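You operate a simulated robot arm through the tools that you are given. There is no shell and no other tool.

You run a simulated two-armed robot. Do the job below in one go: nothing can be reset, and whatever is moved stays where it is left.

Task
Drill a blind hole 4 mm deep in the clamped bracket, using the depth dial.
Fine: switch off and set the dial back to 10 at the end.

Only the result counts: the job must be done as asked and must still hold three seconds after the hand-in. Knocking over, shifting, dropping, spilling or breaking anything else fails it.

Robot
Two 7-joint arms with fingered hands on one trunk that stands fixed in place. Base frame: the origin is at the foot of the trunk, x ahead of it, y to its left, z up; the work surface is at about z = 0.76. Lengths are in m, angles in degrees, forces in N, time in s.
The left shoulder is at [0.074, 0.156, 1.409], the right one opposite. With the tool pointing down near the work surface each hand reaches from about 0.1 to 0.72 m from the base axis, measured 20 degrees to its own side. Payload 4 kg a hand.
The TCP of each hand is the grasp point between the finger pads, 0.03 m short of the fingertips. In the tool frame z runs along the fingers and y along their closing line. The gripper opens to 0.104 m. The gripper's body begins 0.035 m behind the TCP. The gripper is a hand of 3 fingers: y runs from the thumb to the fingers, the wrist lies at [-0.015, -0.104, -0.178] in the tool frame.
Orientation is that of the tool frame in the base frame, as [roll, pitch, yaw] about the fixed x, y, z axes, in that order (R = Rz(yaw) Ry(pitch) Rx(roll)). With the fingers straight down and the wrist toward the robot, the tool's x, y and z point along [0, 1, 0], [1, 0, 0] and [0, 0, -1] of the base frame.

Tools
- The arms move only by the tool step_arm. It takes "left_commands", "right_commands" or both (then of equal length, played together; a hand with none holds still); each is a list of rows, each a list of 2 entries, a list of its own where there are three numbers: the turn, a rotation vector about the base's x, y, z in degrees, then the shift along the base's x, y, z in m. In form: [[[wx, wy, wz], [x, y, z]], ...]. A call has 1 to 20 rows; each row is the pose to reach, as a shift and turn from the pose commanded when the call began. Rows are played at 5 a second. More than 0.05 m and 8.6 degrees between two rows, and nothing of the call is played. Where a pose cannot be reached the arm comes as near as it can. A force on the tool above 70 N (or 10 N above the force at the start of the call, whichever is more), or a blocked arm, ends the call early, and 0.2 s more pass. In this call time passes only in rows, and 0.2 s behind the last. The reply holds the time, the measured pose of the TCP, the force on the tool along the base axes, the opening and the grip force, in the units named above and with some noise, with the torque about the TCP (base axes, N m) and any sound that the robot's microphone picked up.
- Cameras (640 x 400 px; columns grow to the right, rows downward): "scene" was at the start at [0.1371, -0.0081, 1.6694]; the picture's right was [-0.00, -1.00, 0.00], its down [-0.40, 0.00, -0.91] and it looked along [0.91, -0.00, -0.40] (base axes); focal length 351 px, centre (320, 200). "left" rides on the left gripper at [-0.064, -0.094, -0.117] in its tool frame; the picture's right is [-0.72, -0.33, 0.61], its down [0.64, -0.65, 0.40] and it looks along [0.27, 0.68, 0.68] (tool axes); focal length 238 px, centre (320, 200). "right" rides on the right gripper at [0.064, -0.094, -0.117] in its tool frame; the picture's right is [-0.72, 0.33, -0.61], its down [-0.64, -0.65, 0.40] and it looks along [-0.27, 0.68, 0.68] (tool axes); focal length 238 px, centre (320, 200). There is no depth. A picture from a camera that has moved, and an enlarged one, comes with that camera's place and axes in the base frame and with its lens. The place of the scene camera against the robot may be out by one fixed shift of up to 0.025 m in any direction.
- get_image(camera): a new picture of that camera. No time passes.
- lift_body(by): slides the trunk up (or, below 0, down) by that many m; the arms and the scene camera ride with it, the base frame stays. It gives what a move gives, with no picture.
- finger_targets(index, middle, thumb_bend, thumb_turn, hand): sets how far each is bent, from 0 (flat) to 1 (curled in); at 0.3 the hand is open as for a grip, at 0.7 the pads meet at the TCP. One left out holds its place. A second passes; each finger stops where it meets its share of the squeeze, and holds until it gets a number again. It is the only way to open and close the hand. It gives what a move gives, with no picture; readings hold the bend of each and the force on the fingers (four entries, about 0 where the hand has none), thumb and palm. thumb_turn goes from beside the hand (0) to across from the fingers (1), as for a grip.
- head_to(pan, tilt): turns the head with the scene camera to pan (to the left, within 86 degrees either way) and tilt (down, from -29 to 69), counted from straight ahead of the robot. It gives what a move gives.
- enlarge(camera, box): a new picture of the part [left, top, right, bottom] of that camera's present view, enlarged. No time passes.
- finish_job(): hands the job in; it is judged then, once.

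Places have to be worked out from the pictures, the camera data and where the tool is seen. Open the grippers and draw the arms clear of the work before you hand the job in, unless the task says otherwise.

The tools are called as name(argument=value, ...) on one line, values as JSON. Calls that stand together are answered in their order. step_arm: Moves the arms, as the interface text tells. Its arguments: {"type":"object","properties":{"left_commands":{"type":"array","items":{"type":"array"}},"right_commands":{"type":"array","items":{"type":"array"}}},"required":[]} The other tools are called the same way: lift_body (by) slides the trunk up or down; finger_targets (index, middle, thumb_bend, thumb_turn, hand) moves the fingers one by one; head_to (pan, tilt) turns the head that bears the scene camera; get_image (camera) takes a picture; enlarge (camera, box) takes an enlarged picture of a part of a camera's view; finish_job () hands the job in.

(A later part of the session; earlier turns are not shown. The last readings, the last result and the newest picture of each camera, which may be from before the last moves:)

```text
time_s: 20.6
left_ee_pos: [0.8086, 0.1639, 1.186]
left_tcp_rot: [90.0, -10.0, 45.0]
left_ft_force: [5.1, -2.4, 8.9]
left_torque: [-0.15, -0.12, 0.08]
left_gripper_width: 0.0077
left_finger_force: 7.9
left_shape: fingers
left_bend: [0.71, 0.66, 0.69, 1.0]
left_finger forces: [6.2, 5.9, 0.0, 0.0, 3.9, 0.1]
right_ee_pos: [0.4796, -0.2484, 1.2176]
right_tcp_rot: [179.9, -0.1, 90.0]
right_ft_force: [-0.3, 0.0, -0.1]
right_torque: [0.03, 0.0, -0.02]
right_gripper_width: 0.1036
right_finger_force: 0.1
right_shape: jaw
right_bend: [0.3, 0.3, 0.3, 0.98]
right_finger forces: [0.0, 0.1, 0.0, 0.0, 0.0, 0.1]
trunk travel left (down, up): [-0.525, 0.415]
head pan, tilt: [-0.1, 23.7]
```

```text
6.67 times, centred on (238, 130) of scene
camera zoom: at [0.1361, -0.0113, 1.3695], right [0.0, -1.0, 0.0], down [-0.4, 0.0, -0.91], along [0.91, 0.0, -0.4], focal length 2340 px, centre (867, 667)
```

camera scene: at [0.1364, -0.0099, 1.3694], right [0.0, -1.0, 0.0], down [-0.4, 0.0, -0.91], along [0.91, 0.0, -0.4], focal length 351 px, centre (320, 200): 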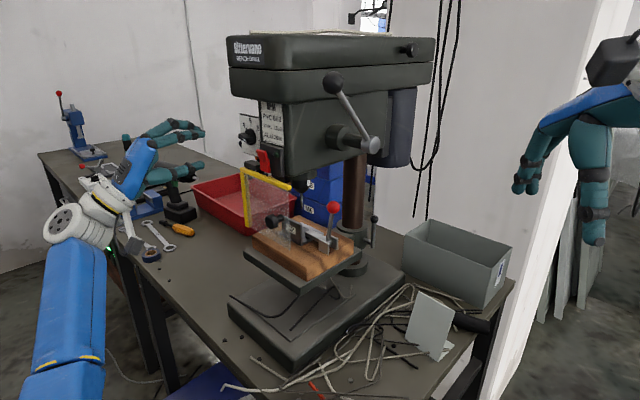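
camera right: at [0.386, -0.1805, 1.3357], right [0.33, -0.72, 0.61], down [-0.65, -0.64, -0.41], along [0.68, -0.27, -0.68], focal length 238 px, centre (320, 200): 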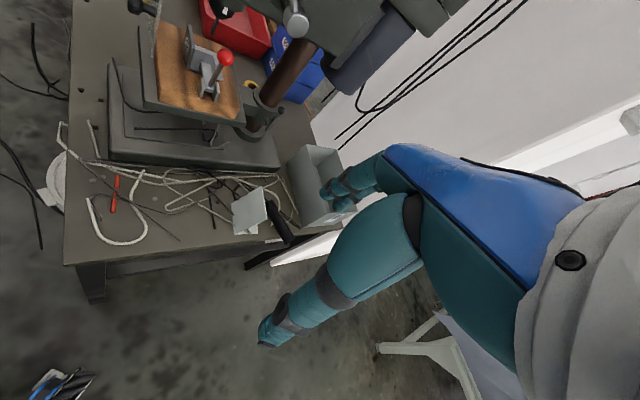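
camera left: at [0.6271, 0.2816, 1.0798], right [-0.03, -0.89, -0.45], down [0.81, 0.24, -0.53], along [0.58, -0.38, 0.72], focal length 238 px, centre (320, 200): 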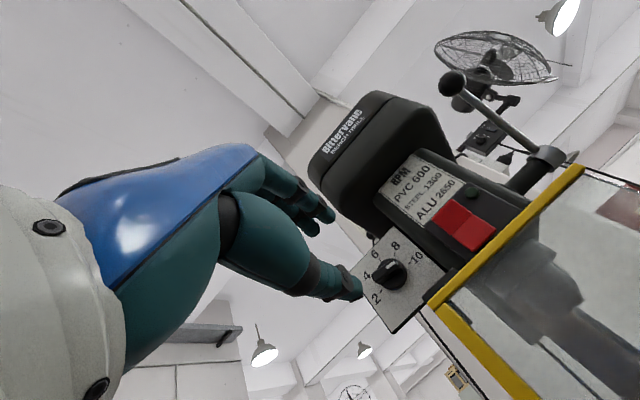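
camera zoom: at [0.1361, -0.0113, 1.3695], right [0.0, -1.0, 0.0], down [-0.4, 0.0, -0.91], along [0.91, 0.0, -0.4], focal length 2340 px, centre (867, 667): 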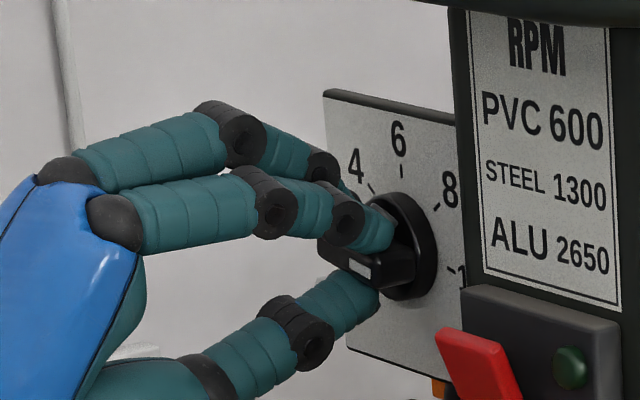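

The grip is on the bar with about 4 to 6 N per finger. I'll turn counter-clockwise in stages, 50 degrees first, and check that the knob follows.

step_arm(left_commands=[[[-3.54, 3.54, 0], [0, 0, 0]], [[-7.07, 7.07, 0], [0, 0, 0]], [[-10.61, 10.61, 0], [0, 0, 0]], [[-14.14, 14.14, 0], [0, 0, 0]], [[-17.68, 17.68, 0], [0, 0, 0]], [[-21.21, 21.21, 0], [0, 0, 0]], [[-24.75, 24.75, 0], [0, 0, 0]], [[-28.28, 28.28, 0], [0, 0, 0]], [[-31.82, 31.82, 0], [0, 0, 0]], [[-35.36, 35.36, 0], [0, 0, 0]]])

enlarge(camera="left", box=[240, 150, 448, 280])

enlarge(camera="scene", box=[190, 100, 286, 160])

```text
time_s: 22.8
left_ee_pos: [0.8074, 0.1644, 1.1857]
left_tcp_rot: [90.1, 40.0, 45.1]
left_ft_force: [3.7, -1.9, 8.9]
left_torque: [-0.12, -0.15, 0.0]
left_gripper_width: 0.0082
left_finger_force: 7.8
left_shape: fingers
left_bend: [0.71, 0.66, 0.7, 1.0]
left_finger forces: [6.8, 4.9, 0.0, 0.1, 4.0, 0.0]
right_ee_pos: [0.4791, -0.2482, 1.2178]
right_tcp_rot: [179.9, -0.2, 90.0]
right_ft_force: [0.1, -0.8, -0.6]
right_torque: [-0.01, 0.01, 0.01]
right_gripper_width: 0.1039
right_finger_force: 0.1
right_shape: jaw
right_bend: [0.3, 0.3, 0.3, 0.98]
right_finger forces: [0.0, 0.0, 0.0, 0.0, 0.0, 0.0]
trunk travel left (down, up): [-0.525, 0.415]
head pan, tilt: [-0.1, 23.7]
```

```text
3.08 times, centred on (344, 215) of left
camera zoom: at [0.6488, 0.1687, 1.1541], right [-0.1, -0.97, 0.21], down [0.34, -0.23, -0.91], along [0.94, -0.02, 0.35], focal length 733 px, centre (246, 154)
```

zoom: 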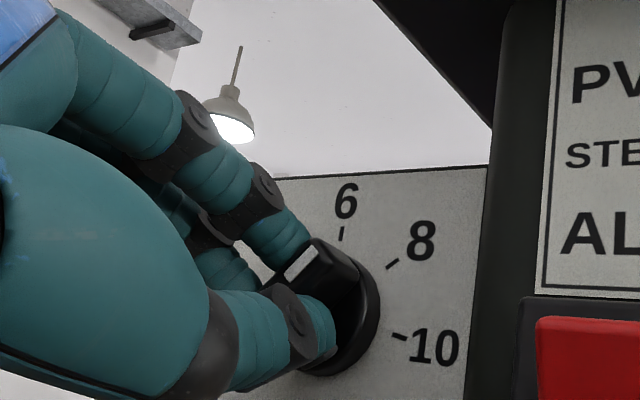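

```text
6.67 times, centred on (238, 130) of scene
camera zoom: at [0.1353, -0.0112, 1.3695], right [0.0, -1.0, 0.0], down [-0.4, 0.0, -0.92], along [0.92, 0.0, -0.4], focal length 2340 px, centre (867, 667)
```

zoom: 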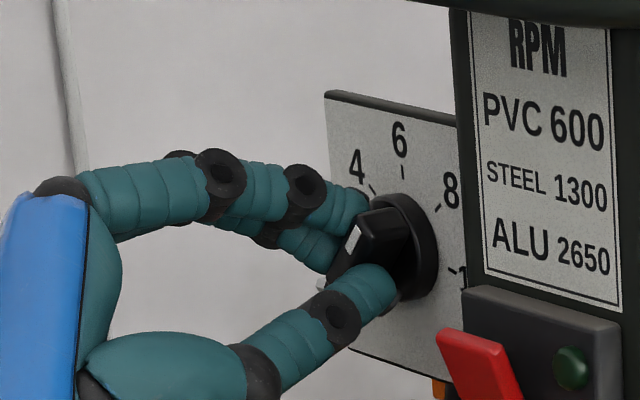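

The knob follows the hand and now points near 8. I'll continue with the remaining 100 degrees toward 4.

step_arm(left_commands=[[[-3.54, 3.54, 0], [0, 0, 0]], [[-7.07, 7.07, 0], [0, 0, 0]], [[-10.61, 10.61, 0], [0, 0, 0]], [[-14.14, 14.14, 0], [0, 0, 0]], [[-17.68, 17.68, 0], [0, 0, 0]], [[-21.21, 21.21, 0], [0, 0, 0]], [[-24.75, 24.75, 0], [0, 0, 0]], [[-28.28, 28.28, 0], [0, 0, 0]], [[-31.82, 31.82, 0], [0, 0, 0]], [[-35.36, 35.36, 0], [0, 0, 0]], [[-38.89, 38.89, 0], [0, 0, 0]], [[-42.43, 42.43, 0], [0, 0, 0]], [[-45.96, 45.96, 0], [0, 0, 0]], [[-49.5, 49.5, 0], [0, 0, 0]], [[-53.03, 53.03, 0], [0, 0, 0]], [[-56.57, 56.57, 0], [0, 0, 0]], [[-60.1, 60.1, 0], [0, 0, 0]], [[-63.64, 63.64, 0], [0, 0, 0]], [[-67.18, 67.18, 0], [0, 0, 0]], [[-70.71, 70.71, 0], [0, 0, 0]]])

enlarge(camera="left", box=[240, 150, 448, 280])

enlarge(camera="scene", box=[190, 100, 286, 160])

```text
time_s: 27.0
left_ee_pos: [0.8089, 0.1641, 1.1854]
left_tcp_rot: [-90.2, 39.9, -135.0]
left_ft_force: [0.7, 0.1, 1.7]
left_torque: [-0.01, -0.05, 0.02]
left_gripper_width: 0.0071
left_finger_force: 7.3
left_shape: fingers
left_bend: [0.71, 0.71, 0.68, 1.0]
left_finger forces: [3.6, 3.5, 0.1, 0.0, 7.9, 0.0]
right_ee_pos: [0.4803, -0.2466, 1.2179]
right_tcp_rot: [179.9, -0.1, 90.0]
right_ft_force: [-0.6, -1.0, 0.4]
right_torque: [0.02, 0.0, -0.02]
right_gripper_width: 0.1039
right_finger_force: 0.0
right_shape: jaw
right_bend: [0.3, 0.3, 0.3, 0.98]
right_finger forces: [0.0, 0.1, 0.0, 0.0, 0.1, 0.1]
trunk travel left (down, up): [-0.525, 0.415]
head pan, tilt: [-0.1, 23.7]
```

```text
3.08 times, centred on (344, 215) of left
camera zoom: at [0.7185, 0.2392, 1.2979], right [0.68, -0.19, 0.71], down [-0.36, -0.93, 0.09], along [0.64, -0.31, -0.7], focal length 733 px, centre (246, 154)
```

zoom: 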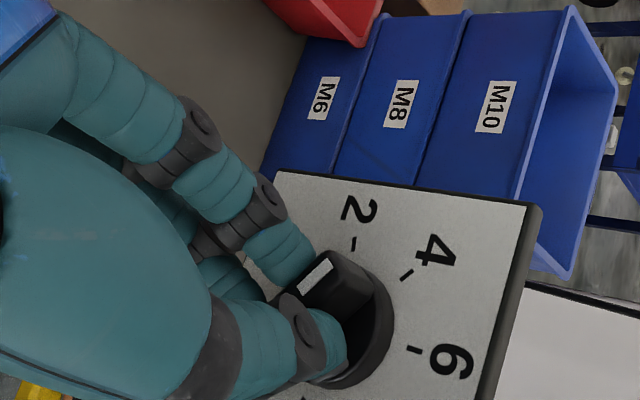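

```text
6.67 times, centred on (238, 130) of scene
camera zoom: at [0.1364, -0.0103, 1.3693], right [0.0, -1.0, 0.0], down [-0.4, 0.0, -0.91], along [0.91, 0.0, -0.4], focal length 2340 px, centre (867, 667)
```

zoom: 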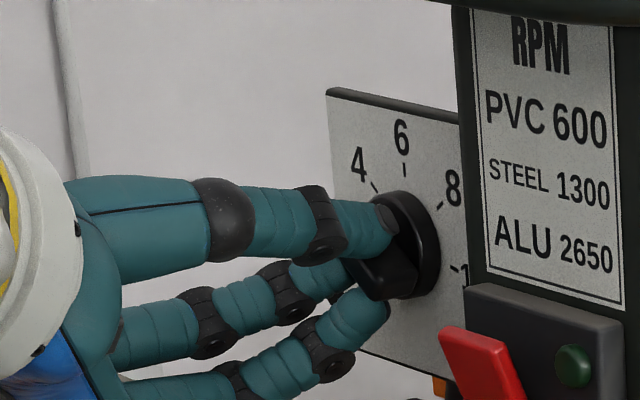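

The knob turned through and now points at or near 4. I'll open the hand and back off to read it exactly.

finger_targets(hand="left", index=0.5, middle=0.5, thumb_bend=0.5)

step_arm(left_commands=[[[0, 0, 0], [-0.012, 0.012, 0.0]], [[0, 0, 0], [-0.03, 0.03, 0.0]], [[0, 0, 0], [-0.05, 0.05, 0.0]], [[0, 0, 0], [-0.07, 0.07, 0.0]], [[0, 0, 0], [-0.085, 0.085, 0.0]]])

get_image(camera="left")

enlarge(camera="scene", box=[190, 100, 286, 160])

```text
time_s: 28.0
left_ee_pos: [0.8089, 0.1636, 1.185]
left_tcp_rot: [-90.2, 39.8, -135.0]
left_ft_force: [0.4, -0.1, -0.5]
left_torque: [0.0, 0.02, -0.01]
left_gripper_width: 0.0512
left_finger_force: 0.0
left_shape: fingers
left_bend: [0.5, 0.5, 0.5, 1.0]
left_finger forces: [0.1, 0.0, 0.0, 0.0, 0.1, 0.0]
right_ee_pos: [0.4798, -0.2467, 1.218]
right_tcp_rot: [-179.9, -0.1, 90.0]
right_ft_force: [-1.1, -1.1, 0.2]
right_torque: [-0.01, 0.03, 0.0]
right_gripper_width: 0.1038
right_finger_force: 0.0
right_shape: jaw
right_bend: [0.3, 0.3, 0.3, 0.98]
right_finger forces: [0.1, 0.1, 0.0, 0.0, 0.2, 0.0]
trunk travel left (down, up): [-0.525, 0.415]
head pan, tilt: [-0.1, 23.7]
```

```text
time_s: 29.2
left_ee_pos: [0.7245, 0.2521, 1.1842]
left_tcp_rot: [-90.1, 40.0, -135.1]
left_ft_force: [-0.6, -0.6, -0.4]
left_torque: [0.02, 0.02, 0.0]
left_gripper_width: 0.0515
left_finger_force: 0.1
left_shape: fingers
left_bend: [0.5, 0.5, 0.5, 1.0]
left_finger forces: [0.1, 0.0, 0.0, 0.1, 0.0, 0.0]
right_ee_pos: [0.4787, -0.2469, 1.2184]
right_tcp_rot: [-180.0, -0.1, 90.0]
right_ft_force: [-0.2, -0.9, 0.5]
right_torque: [0.01, -0.01, -0.02]
right_gripper_width: 0.1037
right_finger_force: 0.1
right_shape: jaw
right_bend: [0.3, 0.3, 0.3, 0.98]
right_finger forces: [0.0, 0.0, 0.0, 0.0, 0.0, 0.1]
trunk travel left (down, up): [-0.525, 0.415]
head pan, tilt: [-0.1, 23.7]
```

```text
taken
camera left: at [0.6344, 0.3266, 1.2979], right [0.68, -0.19, 0.71], down [-0.36, -0.93, 0.09], along [0.64, -0.31, -0.7], focal length 238 px, centre (320, 200)
```

left: 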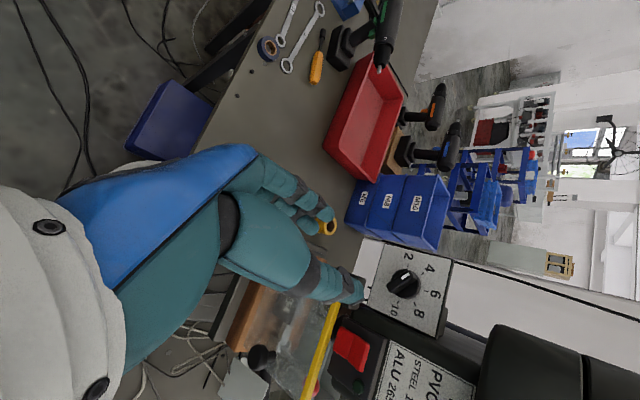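

```text
6.67 times, centred on (238, 130) of scene
camera zoom: at [0.136, -0.0094, 1.3694], right [0.0, -1.0, 0.0], down [-0.4, 0.0, -0.91], along [0.91, 0.0, -0.4], focal length 2340 px, centre (867, 667)
```

zoom: 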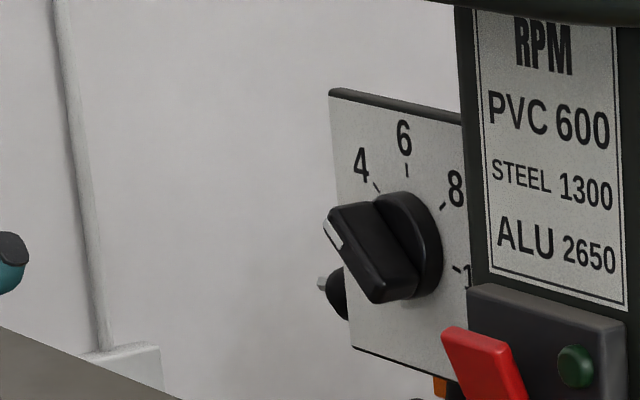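

enlarge(camera="left", box=[364, 245, 444, 325])

```text
5.00 times, centred on (404, 285) of left
camera zoom: at [0.6344, 0.3266, 1.2979], right [0.68, -0.19, 0.71], down [-0.36, -0.93, 0.09], along [0.64, -0.31, -0.7], focal length 1192 px, centre (-100, -225)
```

zoom: 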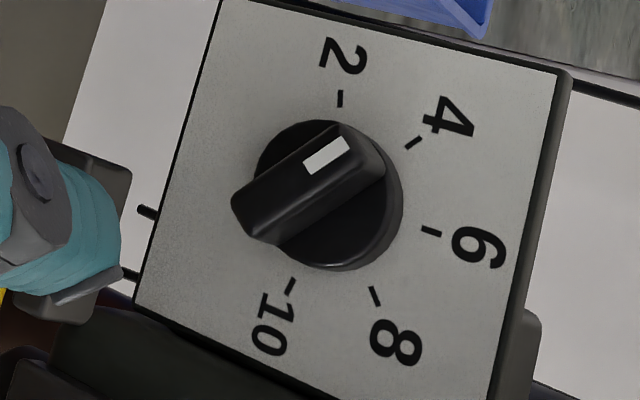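

The pointer measures about -49 degrees from vertical against tick 4 at -49, so the dial reads 4. Next is the switch: I'll shape the left hand into a single pointing index finger, curling the middle finger and swinging the thumb aside, and check how it looks.

finger_targets(hand="left", index=0.55, middle=1.0, thumb_bend=0.3, thumb_turn=0.0)

get_image(camera="left")

enlarge(camera="scene", box=[60, 80, 252, 200])

```text
time_s: 30.2
left_ee_pos: [0.7247, 0.2518, 1.1847]
left_tcp_rot: [-90.2, 39.9, -135.0]
left_ft_force: [-0.3, 0.5, 0.1]
left_torque: [0.01, -0.01, -0.02]
left_gripper_width: 0.1297
left_finger_force: 0.2
left_shape: fingers
left_bend: [0.55, 1.0, 0.3, 0.0]
left_finger forces: [0.0, 0.0, 0.0, 0.0, 0.1, 0.1]
right_ee_pos: [0.4794, -0.2471, 1.2185]
right_tcp_rot: [180.0, 0.0, 90.0]
right_ft_force: [-1.2, -0.5, 0.5]
right_torque: [-0.01, 0.0, 0.01]
right_gripper_width: 0.1036
right_finger_force: 0.0
right_shape: jaw
right_bend: [0.3, 0.3, 0.3, 0.98]
right_finger forces: [0.0, 0.0, 0.0, 0.1, 0.1, 0.0]
trunk travel left (down, up): [-0.525, 0.415]
head pan, tilt: [-0.1, 23.7]
```

```text
taken
camera left: at [0.6348, 0.3256, 1.2981], right [0.68, -0.19, 0.71], down [-0.36, -0.93, 0.09], along [0.64, -0.31, -0.7], focal length 238 px, centre (320, 200)
```

left: 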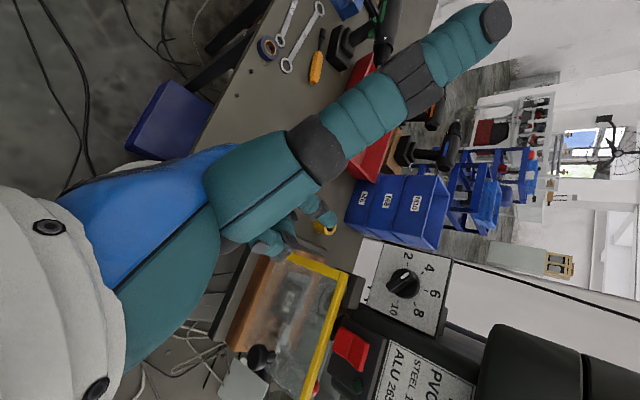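

```text
3.33 times, centred on (156, 140) of scene
camera zoom: at [0.1363, -0.0101, 1.3694], right [0.0, -1.0, 0.0], down [-0.4, 0.0, -0.91], along [0.91, 0.0, -0.4], focal length 1170 px, centre (867, 400)
```

zoom: 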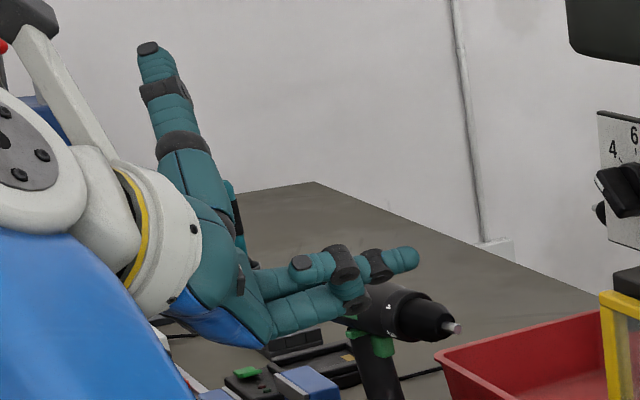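

The index points forward with the thumb swung out sideways. I'll enlarge to locate the index fingertip in the hand.

enlarge(camera="left", box=[240, 170, 400, 270])

```text
4.00 times, centred on (320, 220) of left
camera zoom: at [0.6348, 0.3256, 1.2981], right [0.68, -0.19, 0.71], down [-0.36, -0.93, 0.09], along [0.64, -0.31, -0.7], focal length 953 px, centre (320, 120)
```

zoom: 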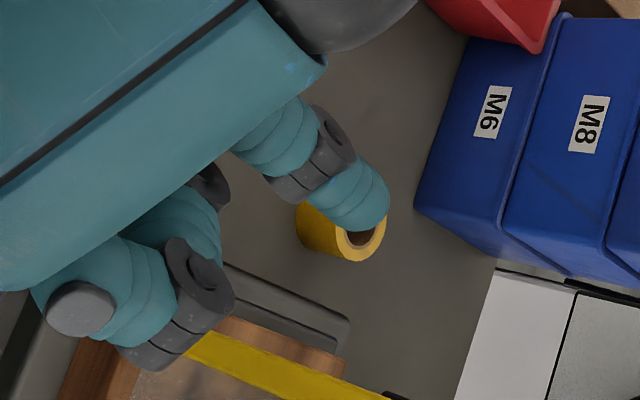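

The index fingertip sits at about x -0.011, y +0.02, z +0.03 in the tool frame. I'll roll the hand so the fingers lie level (roll -90) and bring the fingertip about 28 mm in front of the rocker's upper half.

step_arm(left_commands=[[[5.05, -5.05, 0], [0, 0, 0]], [[10.1, -10.1, 0], [0, 0, 0]], [[15.15, -15.15, 0], [0, 0, 0]], [[20.2, -20.2, 0], [0, 0, 0]], [[25.25, -25.25, 0], [0, 0, 0]], [[30.3, -30.3, 0], [0, 0, 0]], [[35.36, -35.36, 0], [0, 0, 0]], [[35.36, -35.36, 0], [-0.0055, -0.03, -0.005]], [[35.36, -35.36, 0], [-0.011, -0.06, -0.01]], [[35.36, -35.36, 0], [-0.0165, -0.09, -0.015]], [[35.36, -35.36, 0], [-0.0218, -0.1217, -0.0197]]])

get_image(camera="left")

enlarge(camera="scene", box=[160, 90, 320, 190])

```text
time_s: 32.8
left_ee_pos: [0.7008, 0.1541, 1.1797]
left_tcp_rot: [92.5, 87.6, 50.2]
left_ft_force: [0.1, -0.2, -0.2]
left_torque: [0.0, -0.03, -0.01]
left_gripper_width: 0.1297
left_finger_force: 0.1
left_shape: fingers
left_bend: [0.55, 1.0, 0.3, 0.0]
left_finger forces: [0.0, 0.0, 0.1, 0.1, 0.0, 0.0]
right_ee_pos: [0.4773, -0.2447, 1.22]
right_tcp_rot: [179.9, 0.0, 89.9]
right_ft_force: [-0.3, 0.6, 0.1]
right_torque: [-0.04, -0.01, 0.0]
right_gripper_width: 0.1038
right_finger_force: 0.0
right_shape: jaw
right_bend: [0.3, 0.3, 0.3, 0.98]
right_finger forces: [0.0, 0.0, 0.0, 0.0, 0.1, 0.0]
trunk travel left (down, up): [-0.525, 0.415]
head pan, tilt: [-0.1, 23.7]
stopped in row 11 (left hand): the arm was blocked; the commanded pose is now the measured one
```

```text
taken
camera left: at [0.55, 0.1616, 1.239], right [0.22, -0.68, 0.7], down [-0.12, -0.73, -0.67], along [0.97, 0.06, -0.24], focal length 238 px, centre (320, 200)
```

left: 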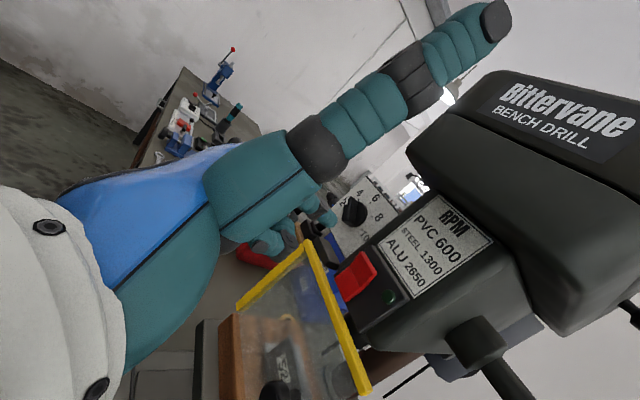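

```text
4.00 times, centred on (240, 140) of scene
camera zoom: at [0.1362, -0.0099, 1.3694], right [0.0, -1.0, 0.0], down [-0.4, 0.0, -0.91], along [0.91, 0.0, -0.4], focal length 1404 px, centre (640, 440)
```

zoom: 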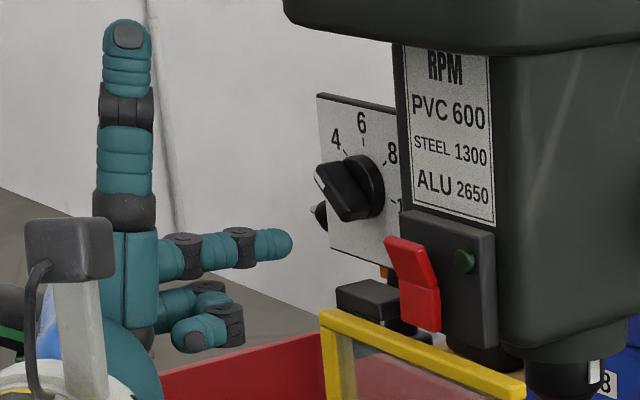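

The arm reported itself blocked in the last row with no force at the tool, so possibly the elbow or a joint limit. I'll look at the whole scene and at the arm.

get_image(camera="scene")

get_image(camera="right")

head_to(pan=30, tilt=45)

get_image(camera="scene")

```text
taken
camera scene: at [0.1362, -0.0099, 1.3694], right [0.0, -1.0, 0.0], down [-0.4, 0.0, -0.91], along [0.91, 0.0, -0.4], focal length 351 px, centre (320, 200)
```

scene: 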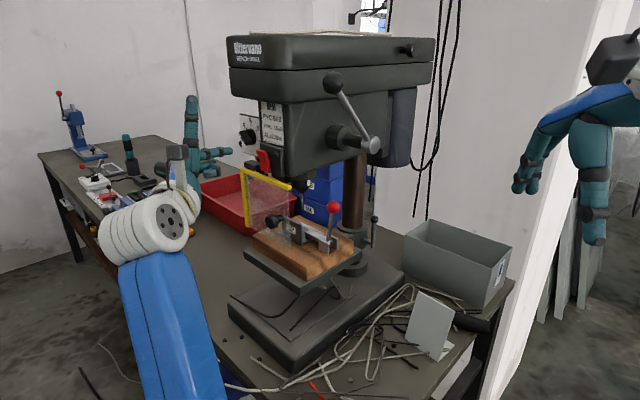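

```text
taken
camera right: at [0.3842, -0.1797, 1.3364], right [0.33, -0.72, 0.61], down [-0.65, -0.64, -0.41], along [0.69, -0.27, -0.68], focal length 238 px, centre (320, 200)
```

right: 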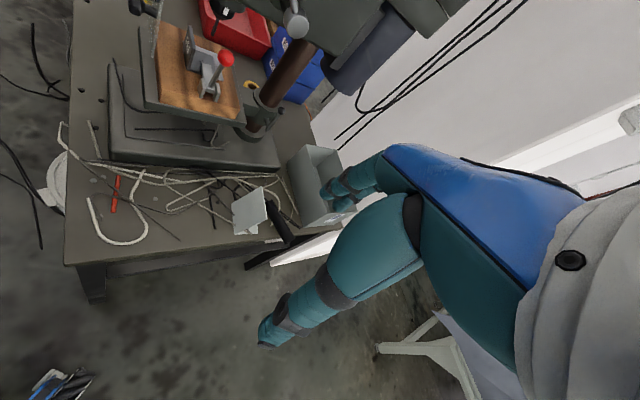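

```text
time_s: 33.8
left_ee_pos: [0.701, 0.1538, 1.1779]
left_tcp_rot: [96.3, 87.7, 53.8]
left_ft_force: [0.1, 0.3, 0.3]
left_torque: [0.01, 0.0, 0.01]
left_gripper_width: 0.13
left_finger_force: 0.0
left_shape: fingers
left_bend: [0.55, 1.0, 0.3, 0.0]
left_finger forces: [0.1, 0.0, 0.1, 0.0, 0.0, 0.0]
right_ee_pos: [0.4778, -0.2463, 1.2188]
right_tcp_rot: [179.9, -0.1, 90.0]
right_ft_force: [0.2, 0.7, -0.4]
right_torque: [0.01, 0.02, 0.0]
right_gripper_width: 0.1036
right_finger_force: 0.0
right_shape: jaw
right_bend: [0.3, 0.3, 0.3, 0.98]
right_finger forces: [0.0, 0.1, 0.0, 0.0, 0.0, 0.0]
trunk travel left (down, up): [-0.525, 0.415]
head pan, tilt: [30.0, 45.0]
```

```text
taken
camera scene: at [0.114, 0.0303, 1.3369], right [0.5, -0.87, 0.0], down [-0.61, -0.35, -0.71], along [0.61, 0.35, -0.71], focal length 351 px, centre (320, 200)
```

scene: 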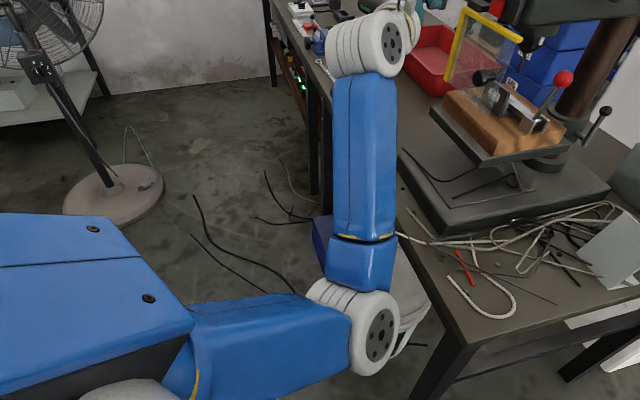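

The forearm hangs low from a low elbow here, which is the likely cause of the block. I'll draw the hand back from the press and raise the trunk by 0.2 m for the switch work.

step_arm(left_commands=[[[0, 0, 0], [-0.015, 0.02, 0.0]], [[0, 0, 0], [-0.03, 0.04, 0.0]], [[0, 0, 0], [-0.045, 0.06, 0.0]], [[0, 0, 0], [-0.06, 0.08, 0.0]]])

lift_body(by=0.2)

get_image(camera="scene")

```text
time_s: 34.8
left_ee_pos: [0.6403, 0.232, 1.1777]
left_tcp_rot: [93.2, 87.9, 50.6]
left_ft_force: [-0.2, 0.0, -0.7]
left_torque: [-0.01, 0.02, 0.0]
left_gripper_width: 0.1295
left_finger_force: 0.1
left_shape: fingers
left_bend: [0.55, 1.0, 0.3, 0.0]
left_finger forces: [0.0, 0.0, 0.0, 0.1, 0.0, 0.0]
right_ee_pos: [0.4766, -0.2473, 1.2191]
right_tcp_rot: [179.8, 0.0, 90.0]
right_ft_force: [0.3, 0.0, -0.3]
right_torque: [0.03, 0.0, -0.02]
right_gripper_width: 0.1035
right_finger_force: 0.1
right_shape: jaw
right_bend: [0.3, 0.3, 0.3, 0.98]
right_finger forces: [0.0, 0.1, 0.0, 0.1, 0.0, 0.1]
trunk travel left (down, up): [-0.525, 0.415]
head pan, tilt: [30.0, 45.0]
```

```text
time_s: 36.9
left_ee_pos: [0.6411, 0.2317, 1.3771]
left_tcp_rot: [92.7, 87.9, 50.2]
left_ft_force: [-0.2, -0.6, 0.3]
left_torque: [0.01, 0.01, -0.03]
left_gripper_width: 0.1298
left_finger_force: 0.2
left_shape: fingers
left_bend: [0.55, 1.0, 0.3, 0.0]
left_finger forces: [0.0, 0.0, 0.0, 0.1, 0.1, 0.0]
right_ee_pos: [0.4779, -0.2473, 1.4189]
right_tcp_rot: [179.9, 0.0, 90.0]
right_ft_force: [0.6, -0.1, 0.1]
right_torque: [-0.01, -0.02, -0.01]
right_gripper_width: 0.1037
right_finger_force: 0.1
right_shape: jaw
right_bend: [0.3, 0.3, 0.3, 0.98]
right_finger forces: [0.0, 0.1, 0.0, 0.0, 0.0, 0.0]
trunk travel left (down, up): [-0.725, 0.215]
head pan, tilt: [30.0, 45.0]
```

```text
taken
camera scene: at [0.1143, 0.0306, 1.5368], right [0.5, -0.87, 0.0], down [-0.61, -0.35, -0.71], along [0.61, 0.35, -0.71], focal length 351 px, centre (320, 200)
```

scene: 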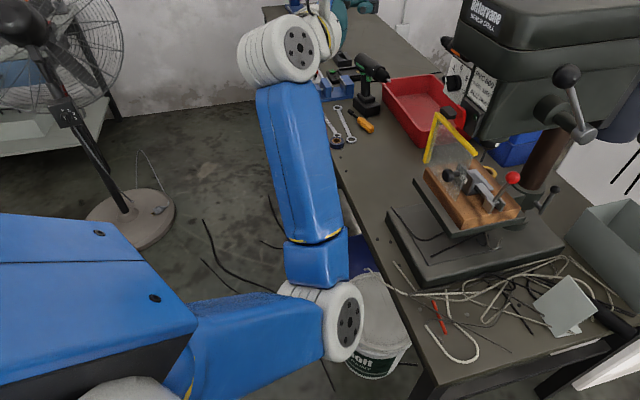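

I'll lower the hand in free space in front of the press, then move forward to the point in front of the rocker. I'll turn the head back to see it.

step_arm(left_commands=[[[0, 0, 0], [0.0, 0.0, -0.035]], [[0, 0, 0], [0.0, 0.0, -0.07]], [[0, 0, 0], [0.0, 0.0, -0.105]], [[0, 0, 0], [0.0, 0.0, -0.14]], [[0, 0, 0], [0.0, 0.0, -0.175]], [[0, 0, 0], [0.0, 0.0, -0.2127]], [[0, 0, 0], [0.012, -0.02, -0.2127]], [[0, 0, 0], [0.024, -0.04, -0.2127]], [[0, 0, 0], [0.036, -0.06, -0.2127]], [[0, 0, 0], [0.047, -0.08, -0.2127]], [[0, 0, 0], [0.0583, -0.0992, -0.2127]]])

head_to(pan=0, tilt=30)

get_image(camera="scene")

get_image(camera="left")

```text
time_s: 39.2
left_ee_pos: [0.6955, 0.198, 1.1639]
left_tcp_rot: [119.8, 79.9, 80.3]
left_ft_force: [0.1, 0.1, -0.6]
left_torque: [-0.02, -0.05, 0.02]
left_gripper_width: 0.1299
left_finger_force: 0.0
left_shape: fingers
left_bend: [0.55, 1.0, 0.3, 0.0]
left_finger forces: [0.1, 0.0, 0.0, 0.1, 0.1, 0.0]
right_ee_pos: [0.4772, -0.2464, 1.4189]
right_tcp_rot: [179.8, -0.1, 90.0]
right_ft_force: [-0.3, 0.2, 0.4]
right_torque: [0.02, -0.01, -0.02]
right_gripper_width: 0.1037
right_finger_force: 0.2
right_shape: jaw
right_bend: [0.3, 0.3, 0.3, 0.98]
right_finger forces: [0.0, 0.0, 0.0, 0.1, 0.0, 0.0]
trunk travel left (down, up): [-0.725, 0.215]
head pan, tilt: [30.0, 45.0]
stopped in row 11 (left hand): the arm was blocked; the commanded pose is now the measured one
```

```text
time_s: 40.2
left_ee_pos: [0.6929, 0.198, 1.1637]
left_tcp_rot: [120.6, 79.9, 80.9]
left_ft_force: [0.2, 0.3, -0.1]
left_torque: [0.0, -0.01, -0.01]
left_gripper_width: 0.1298
left_finger_force: 0.0
left_shape: fingers
left_bend: [0.55, 1.0, 0.3, 0.0]
left_finger forces: [0.0, 0.0, 0.0, 0.0, 0.0, 0.0]
right_ee_pos: [0.4767, -0.247, 1.4192]
right_tcp_rot: [179.8, 0.0, 90.0]
right_ft_force: [0.8, -1.3, 0.2]
right_torque: [-0.06, -0.01, -0.01]
right_gripper_width: 0.1039
right_finger_force: 0.0
right_shape: jaw
right_bend: [0.3, 0.3, 0.3, 0.98]
right_finger forces: [0.0, 0.0, 0.0, 0.1, 0.0, 0.0]
trunk travel left (down, up): [-0.725, 0.215]
head pan, tilt: [0.0, 30.0]
```

```text
taken
camera scene: at [0.1339, -0.0102, 1.5594], right [0.0, -1.0, 0.0], down [-0.5, 0.0, -0.86], along [0.86, 0.0, -0.5], focal length 351 px, centre (320, 200)
```

scene: 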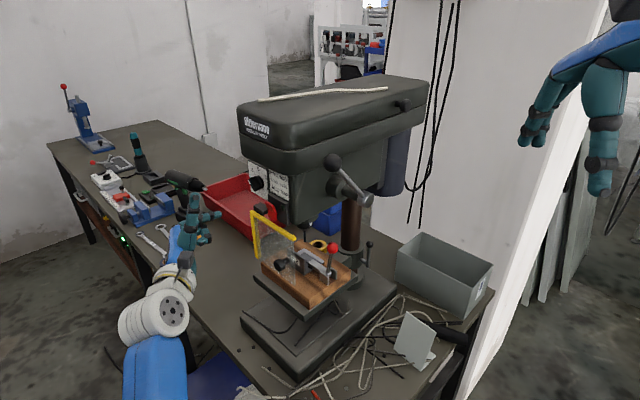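

```text
taken
camera left: at [0.5422, 0.1902, 1.2215], right [0.24, -0.76, 0.61], down [-0.09, -0.64, -0.76], along [0.97, 0.14, -0.22], focal length 238 px, centre (320, 200)
```

left: 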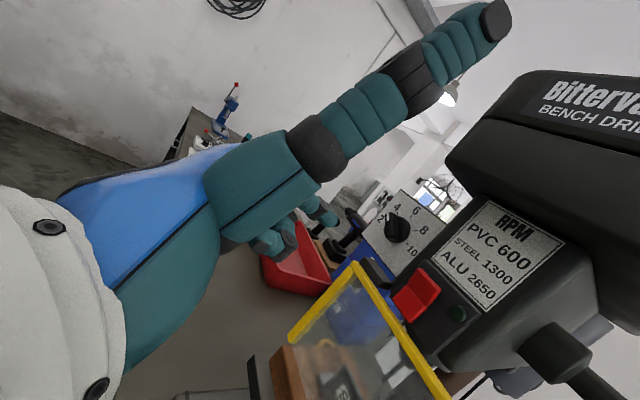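

The arm runs into a wrist limit with the hand rolled level this close to the body. I'll back out and roll the hand to fingers-up (roll 0), which reached fine before, then tuck the thumb in.

step_arm(left_commands=[[[0, 0, 0], [-0.031, 0.031, 0.012]], [[0, 0, 0], [-0.062, 0.062, 0.024]], [[0, 0, 0], [-0.093, 0.092, 0.036]], [[5.742, -5.77, -0.833], [-0.093, 0.092, 0.036]], [[11.484, -11.54, -1.666], [-0.093, 0.092, 0.036]], [[17.226, -17.31, -2.499], [-0.093, 0.092, 0.036]], [[22.968, -23.08, -3.332], [-0.093, 0.092, 0.036]], [[28.71, -28.85, -4.165], [-0.093, 0.092, 0.036]], [[34.452, -34.62, -4.998], [-0.093, 0.092, 0.036]], [[40.194, -40.39, -5.831], [-0.093, 0.092, 0.036]], [[45.936, -46.16, -6.664], [-0.093, 0.092, 0.036]], [[51.678, -51.93, -7.497], [-0.093, 0.092, 0.036]], [[57.42, -57.7, -8.33], [-0.093, 0.092, 0.036]]])

finger_targets(hand="left", thumb_turn=1.0)

finger_targets(hand="left", thumb_bend=1.0)

get_image(camera="left")

get_image(camera="scene")

```text
time_s: 43.0
left_ee_pos: [0.601, 0.291, 1.1976]
left_tcp_rot: [90.1, 0.1, 44.7]
left_ft_force: [-1.5, -0.3, 0.1]
left_torque: [-0.02, -0.01, 0.0]
left_gripper_width: 0.1297
left_finger_force: 0.0
left_shape: fingers
left_bend: [0.55, 1.0, 0.3, 0.0]
left_finger forces: [0.0, 0.0, 0.0, 0.0, 0.1, 0.0]
right_ee_pos: [0.4775, -0.2444, 1.4197]
right_tcp_rot: [179.9, 0.0, 89.9]
right_ft_force: [-0.1, -1.0, 0.6]
right_torque: [0.0, 0.03, 0.04]
right_gripper_width: 0.1039
right_finger_force: 0.1
right_shape: jaw
right_bend: [0.3, 0.3, 0.3, 0.98]
right_finger forces: [0.0, 0.1, 0.0, 0.0, 0.0, 0.1]
trunk travel left (down, up): [-0.725, 0.215]
head pan, tilt: [0.0, 30.0]
```

```text
time_s: 44.0
left_ee_pos: [0.602, 0.2909, 1.1981]
left_tcp_rot: [90.0, 0.1, 44.8]
left_ft_force: [-0.1, -1.0, 0.2]
left_torque: [0.01, -0.02, -0.02]
left_gripper_width: 0.0711
left_finger_force: 0.0
left_shape: fingers
left_bend: [0.55, 1.0, 0.3, 0.97]
left_finger forces: [0.0, 0.0, 0.0, 0.0, 0.0, 0.0]
right_ee_pos: [0.476, -0.245, 1.4199]
right_tcp_rot: [179.8, 0.0, 90.1]
right_ft_force: [1.3, -0.7, -0.8]
right_torque: [0.0, -0.01, -0.01]
right_gripper_width: 0.1038
right_finger_force: 0.1
right_shape: jaw
right_bend: [0.3, 0.3, 0.3, 0.98]
right_finger forces: [0.0, 0.1, 0.0, 0.1, 0.0, 0.0]
trunk travel left (down, up): [-0.725, 0.215]
head pan, tilt: [0.0, 30.0]
```

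```text
time_s: 45.0
left_ee_pos: [0.6005, 0.291, 1.1986]
left_tcp_rot: [90.0, 0.2, 44.9]
left_ft_force: [-0.5, 1.0, -0.3]
left_torque: [0.0, 0.0, 0.01]
left_gripper_width: 0.0128
left_finger_force: 0.0
left_shape: fingers
left_bend: [0.48, 1.0, 0.91, 1.0]
left_finger forces: [0.1, 0.1, 0.1, 0.0, 0.1, 0.1]
right_ee_pos: [0.4764, -0.2443, 1.4204]
right_tcp_rot: [179.7, 0.0, 90.0]
right_ft_force: [0.0, 0.3, -0.6]
right_torque: [0.0, 0.04, -0.01]
right_gripper_width: 0.1035
right_finger_force: 0.1
right_shape: jaw
right_bend: [0.3, 0.3, 0.3, 0.98]
right_finger forces: [0.0, 0.0, 0.1, 0.1, 0.1, 0.0]
trunk travel left (down, up): [-0.725, 0.215]
head pan, tilt: [0.0, 30.0]
```

```text
taken
camera left: at [0.4735, 0.3293, 1.1039], right [-0.08, -0.94, -0.32], down [0.74, 0.16, -0.65], along [0.67, -0.29, 0.68], focal length 238 px, centre (320, 200)
```

left: 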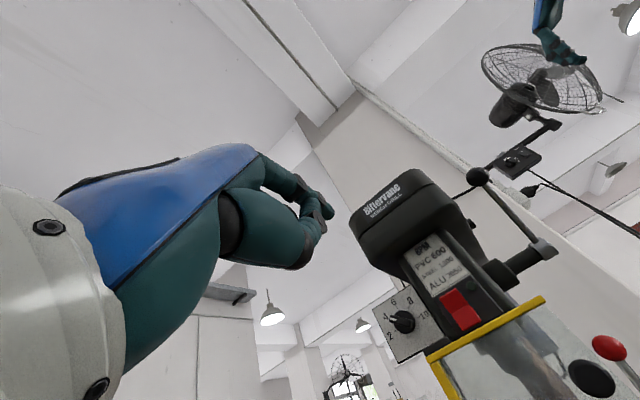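

```text
taken
camera scene: at [0.134, -0.0081, 1.5594], right [0.0, -1.0, 0.0], down [-0.5, 0.0, -0.86], along [0.86, 0.0, -0.5], focal length 351 px, centre (320, 200)
```

scene: 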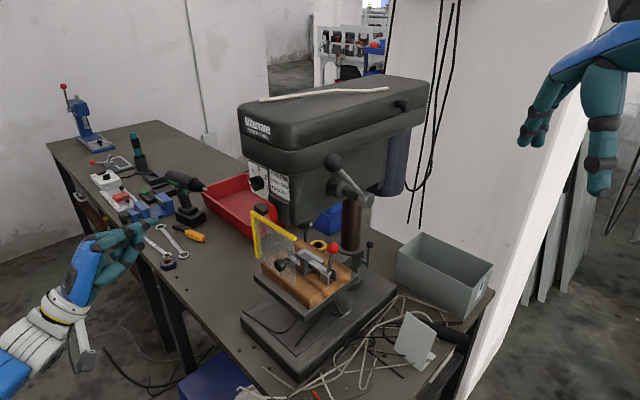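

finger_targets(hand="left", thumb_bend=0.8, index=0.5)

enlarge(camera="left", box=[240, 150, 400, 250])

enlarge(camera="scene", box=[40, 200, 200, 300])

```text
time_s: 46.0
left_ee_pos: [0.6016, 0.2916, 1.1983]
left_tcp_rot: [90.0, 0.2, 44.7]
left_ft_force: [0.1, 0.0, 0.1]
left_torque: [0.0, -0.02, -0.01]
left_gripper_width: 0.0105
left_finger_force: 0.1
left_shape: fingers
left_bend: [0.5, 1.0, 0.8, 1.0]
left_finger forces: [0.0, 0.1, 0.1, 0.0, 0.1, 0.0]
right_ee_pos: [0.4753, -0.2452, 1.4192]
right_tcp_rot: [179.8, 0.0, 90.0]
right_ft_force: [0.1, -1.1, 0.2]
right_torque: [-0.02, 0.01, -0.03]
right_gripper_width: 0.1039
right_finger_force: 0.1
right_shape: jaw
right_bend: [0.3, 0.3, 0.3, 0.98]
right_finger forces: [0.0, 0.0, 0.0, 0.0, 0.0, 0.1]
trunk travel left (down, up): [-0.725, 0.215]
head pan, tilt: [0.0, 30.0]
```

```text
4.00 times, centred on (320, 200) of left
camera zoom: at [0.4735, 0.3294, 1.1039], right [-0.08, -0.94, -0.32], down [0.74, 0.16, -0.65], along [0.67, -0.29, 0.68], focal length 953 px, centre (320, 200)
```

zoom: 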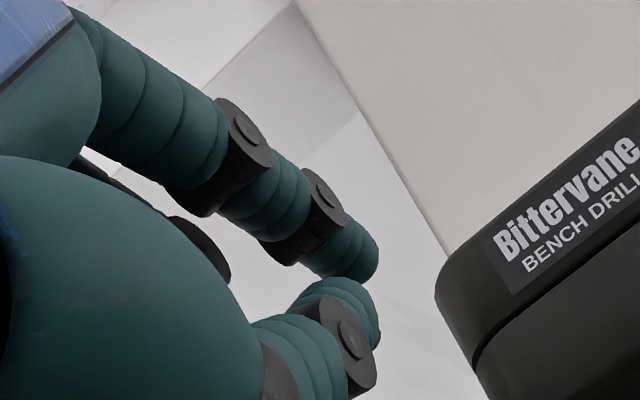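

```text
4.00 times, centred on (120, 250) of scene
camera zoom: at [0.1339, -0.0081, 1.5594], right [0.0, -1.0, 0.0], down [-0.5, 0.0, -0.86], along [0.86, 0.0, -0.5], focal length 1404 px, centre (1120, 0)
```

zoom: 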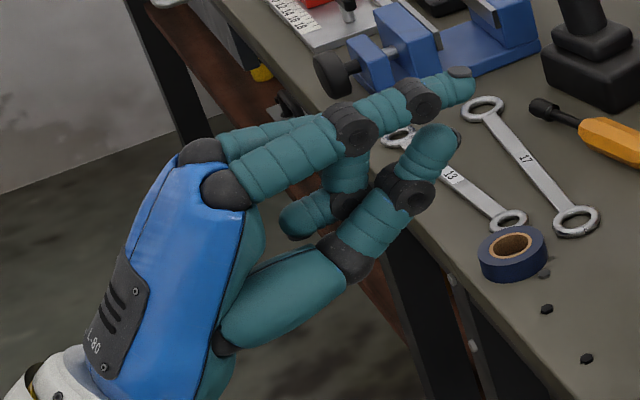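

The index leads the thumb only slightly, so I'll tilt the hand 25 degrees nose-down to make the index clearly lead. Then I'll place its tip about 30 mm in front of the rocker's upper half.

step_arm(left_commands=[[[3.54, 3.54, 0], [0.0228, -0.026, -0.0067]], [[7.07, 7.07, 0], [0.0457, -0.052, -0.0134]], [[10.61, 10.61, 0], [0.0685, -0.078, -0.02]], [[14.14, 14.14, 0], [0.0914, -0.104, -0.0267]], [[17.68, 17.68, 0], [0.1142, -0.13, -0.0334]]])

enlarge(camera="left", box=[240, 130, 496, 290])

enlarge(camera="scene", box=[190, 130, 318, 210])

```text
time_s: 47.2
left_ee_pos: [0.7189, 0.1609, 1.1656]
left_tcp_rot: [115.3, 0.3, 44.9]
left_ft_force: [-0.9, -0.1, 0.4]
left_torque: [-0.02, -0.02, -0.01]
left_gripper_width: 0.0107
left_finger_force: 0.1
left_shape: fingers
left_bend: [0.5, 1.0, 0.8, 1.0]
left_finger forces: [0.0, 0.0, 0.0, 0.0, 0.1, 0.0]
right_ee_pos: [0.477, -0.2474, 1.4188]
right_tcp_rot: [179.9, 0.0, 90.1]
right_ft_force: [1.0, -0.4, -0.4]
right_torque: [-0.04, 0.0, 0.01]
right_gripper_width: 0.1038
right_finger_force: 0.1
right_shape: jaw
right_bend: [0.3, 0.3, 0.3, 0.98]
right_finger forces: [0.1, 0.1, 0.1, 0.1, 0.1, 0.0]
trunk travel left (down, up): [-0.725, 0.215]
head pan, tilt: [0.0, 30.0]
```

```text
2.50 times, centred on (368, 210) of left
camera zoom: at [0.569, 0.2199, 1.1302], right [-0.22, -0.8, -0.55], down [0.51, 0.39, -0.77], along [0.83, -0.45, 0.33], focal length 596 px, centre (200, 175)
```

zoom: 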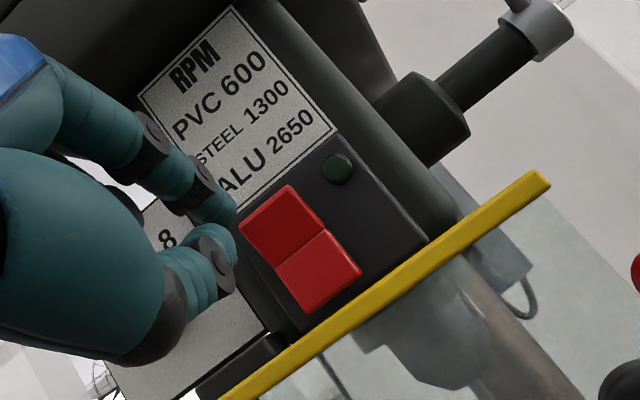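

```text
5.00 times, centred on (254, 170) of scene
camera zoom: at [0.1363, -0.01, 1.5591], right [0.0, -1.0, 0.0], down [-0.5, 0.0, -0.86], along [0.86, 0.0, -0.5], focal length 1755 px, centre (650, 350)
```

zoom: 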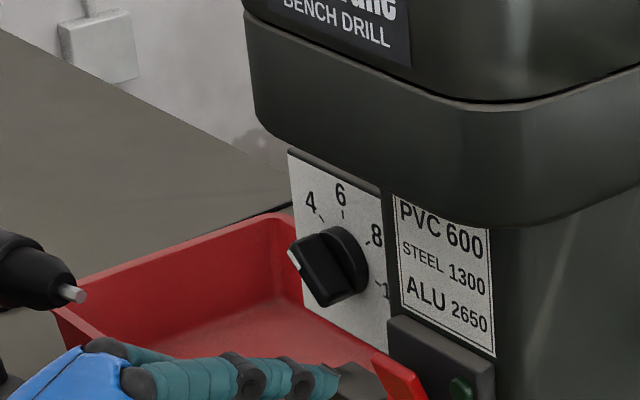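

The left view shows the advance line meeting the upper part of the rocker's upper half. I'll advance 28 mm and check for contact.

step_arm(left_commands=[[[0, 0, 0], [0.007, -0.007, 0]], [[0, 0, 0], [0.0135, -0.0135, 0]], [[0, 0, 0], [0.0185, -0.0185, 0]]])

enlarge(camera="left", box=[240, 130, 496, 290])

enlarge(camera="scene", box=[210, 180, 306, 240])

```text
time_s: 48.0
left_ee_pos: [0.7342, 0.142, 1.1654]
left_tcp_rot: [115.2, 0.2, 44.8]
left_ft_force: [-1.0, 1.1, -0.5]
left_torque: [0.01, 0.01, -0.03]
left_gripper_width: 0.0106
left_finger_force: 0.1
left_shape: fingers
left_bend: [0.5, 1.0, 0.8, 1.0]
left_finger forces: [0.0, 0.0, 0.1, 0.1, 0.1, 0.0]
right_ee_pos: [0.4761, -0.2464, 1.4199]
right_tcp_rot: [179.8, 0.0, 90.0]
right_ft_force: [-0.2, 0.0, -0.3]
right_torque: [0.0, -0.04, 0.0]
right_gripper_width: 0.1037
right_finger_force: 0.1
right_shape: jaw
right_bend: [0.3, 0.3, 0.3, 0.98]
right_finger forces: [0.1, 0.1, 0.0, 0.1, 0.0, 0.0]
trunk travel left (down, up): [-0.725, 0.215]
head pan, tilt: [0.0, 30.0]
```

```text
2.50 times, centred on (368, 210) of left
camera zoom: at [0.5868, 0.201, 1.1296], right [-0.22, -0.8, -0.55], down [0.52, 0.39, -0.76], along [0.83, -0.45, 0.33], focal length 596 px, centre (200, 175)
```

zoom: 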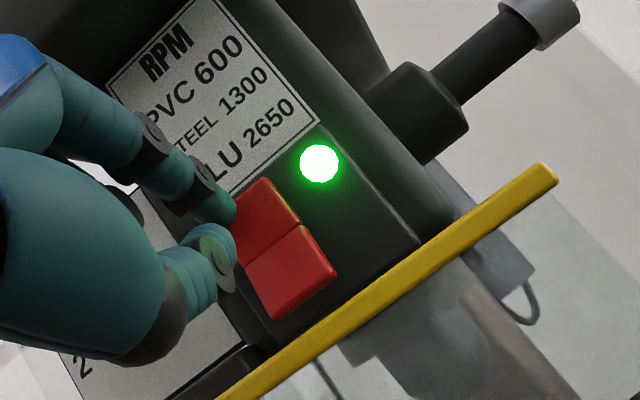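

```text
6.67 times, centred on (258, 210) of scene
camera zoom: at [0.1347, -0.0093, 1.5593], right [0.0, -1.0, 0.0], down [-0.5, 0.0, -0.86], along [0.86, 0.0, -0.5], focal length 2340 px, centre (733, 133)
```

zoom: 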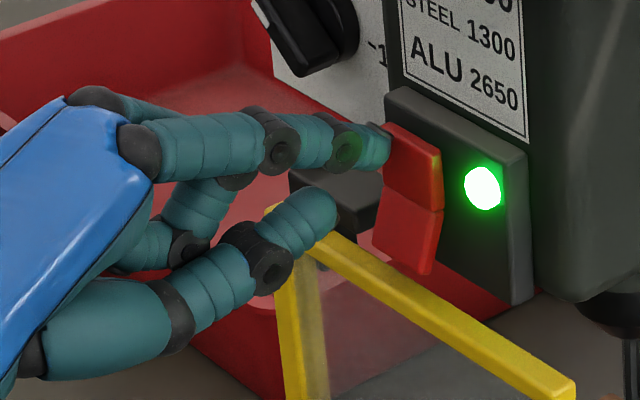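

The green lamp is lit, so the drill is switched on and running. I'll draw the left hand straight back out of the way.

step_arm(left_commands=[[[0, 0, 0], [-0.015, 0.015, 0.0]], [[0, 0, 0], [-0.04, 0.04, 0.0]], [[0, 0, 0], [-0.07, 0.07, 0.0]], [[0, 0, 0], [-0.1, 0.1, 0.0]], [[0, 0, 0], [-0.13, 0.13, 0.0]]])

get_image(camera="scene")

enlarge(camera="scene", box=[240, 130, 400, 230])

get_image(camera="right")

```text
time_s: 49.2
left_ee_pos: [0.6012, 0.2728, 1.166]
left_tcp_rot: [114.9, 0.3, 44.7]
left_ft_force: [-0.1, 0.8, -0.5]
left_torque: [-0.01, 0.01, 0.02]
left_gripper_width: 0.0104
left_finger_force: 0.1
left_shape: fingers
left_bend: [0.5, 1.0, 0.8, 1.0]
left_finger forces: [0.0, 0.0, 0.0, 0.0, 0.1, 0.0]
right_ee_pos: [0.4728, -0.2436, 1.4224]
right_tcp_rot: [179.8, 0.0, 89.9]
right_ft_force: [-0.2, -0.2, 0.5]
right_torque: [-0.01, 0.02, 0.03]
right_gripper_width: 0.1035
right_finger_force: 0.0
right_shape: jaw
right_bend: [0.3, 0.3, 0.3, 0.98]
right_finger forces: [0.0, 0.1, 0.1, 0.1, 0.0, 0.0]
trunk travel left (down, up): [-0.725, 0.215]
head pan, tilt: [0.0, 30.0]
```

```text
taken
camera scene: at [0.1316, -0.007, 1.5596], right [0.0, -1.0, 0.0], down [-0.5, 0.0, -0.87], along [0.87, 0.0, -0.5], focal length 351 px, centre (320, 200)
```

scene: 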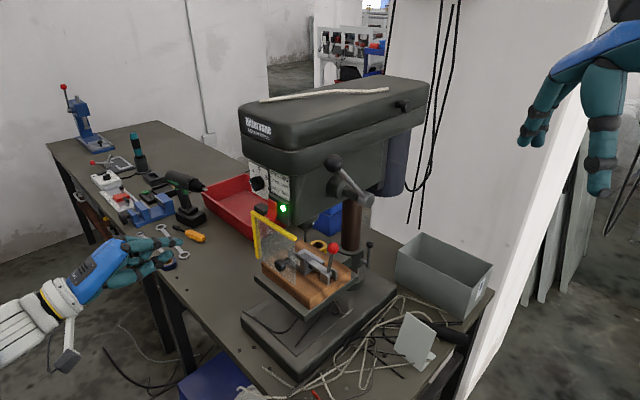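

```text
4.00 times, centred on (320, 180) of scene
camera zoom: at [0.1316, -0.007, 1.5596], right [0.0, -1.0, 0.0], down [-0.5, 0.0, -0.87], along [0.87, 0.0, -0.5], focal length 1404 px, centre (320, 280)
```

zoom: 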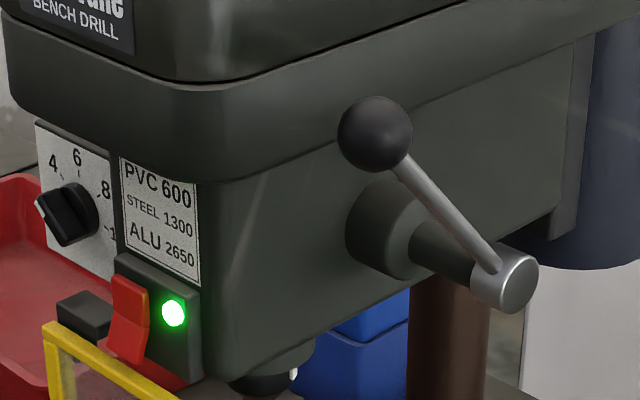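

```text
taken
camera right: at [0.3802, -0.1778, 1.5377], right [0.32, -0.72, 0.62], down [-0.65, -0.64, -0.41], along [0.69, -0.27, -0.67], focal length 238 px, centre (320, 200)
```

right: 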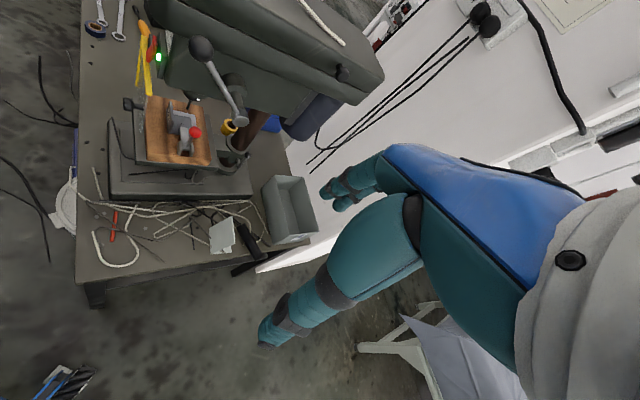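

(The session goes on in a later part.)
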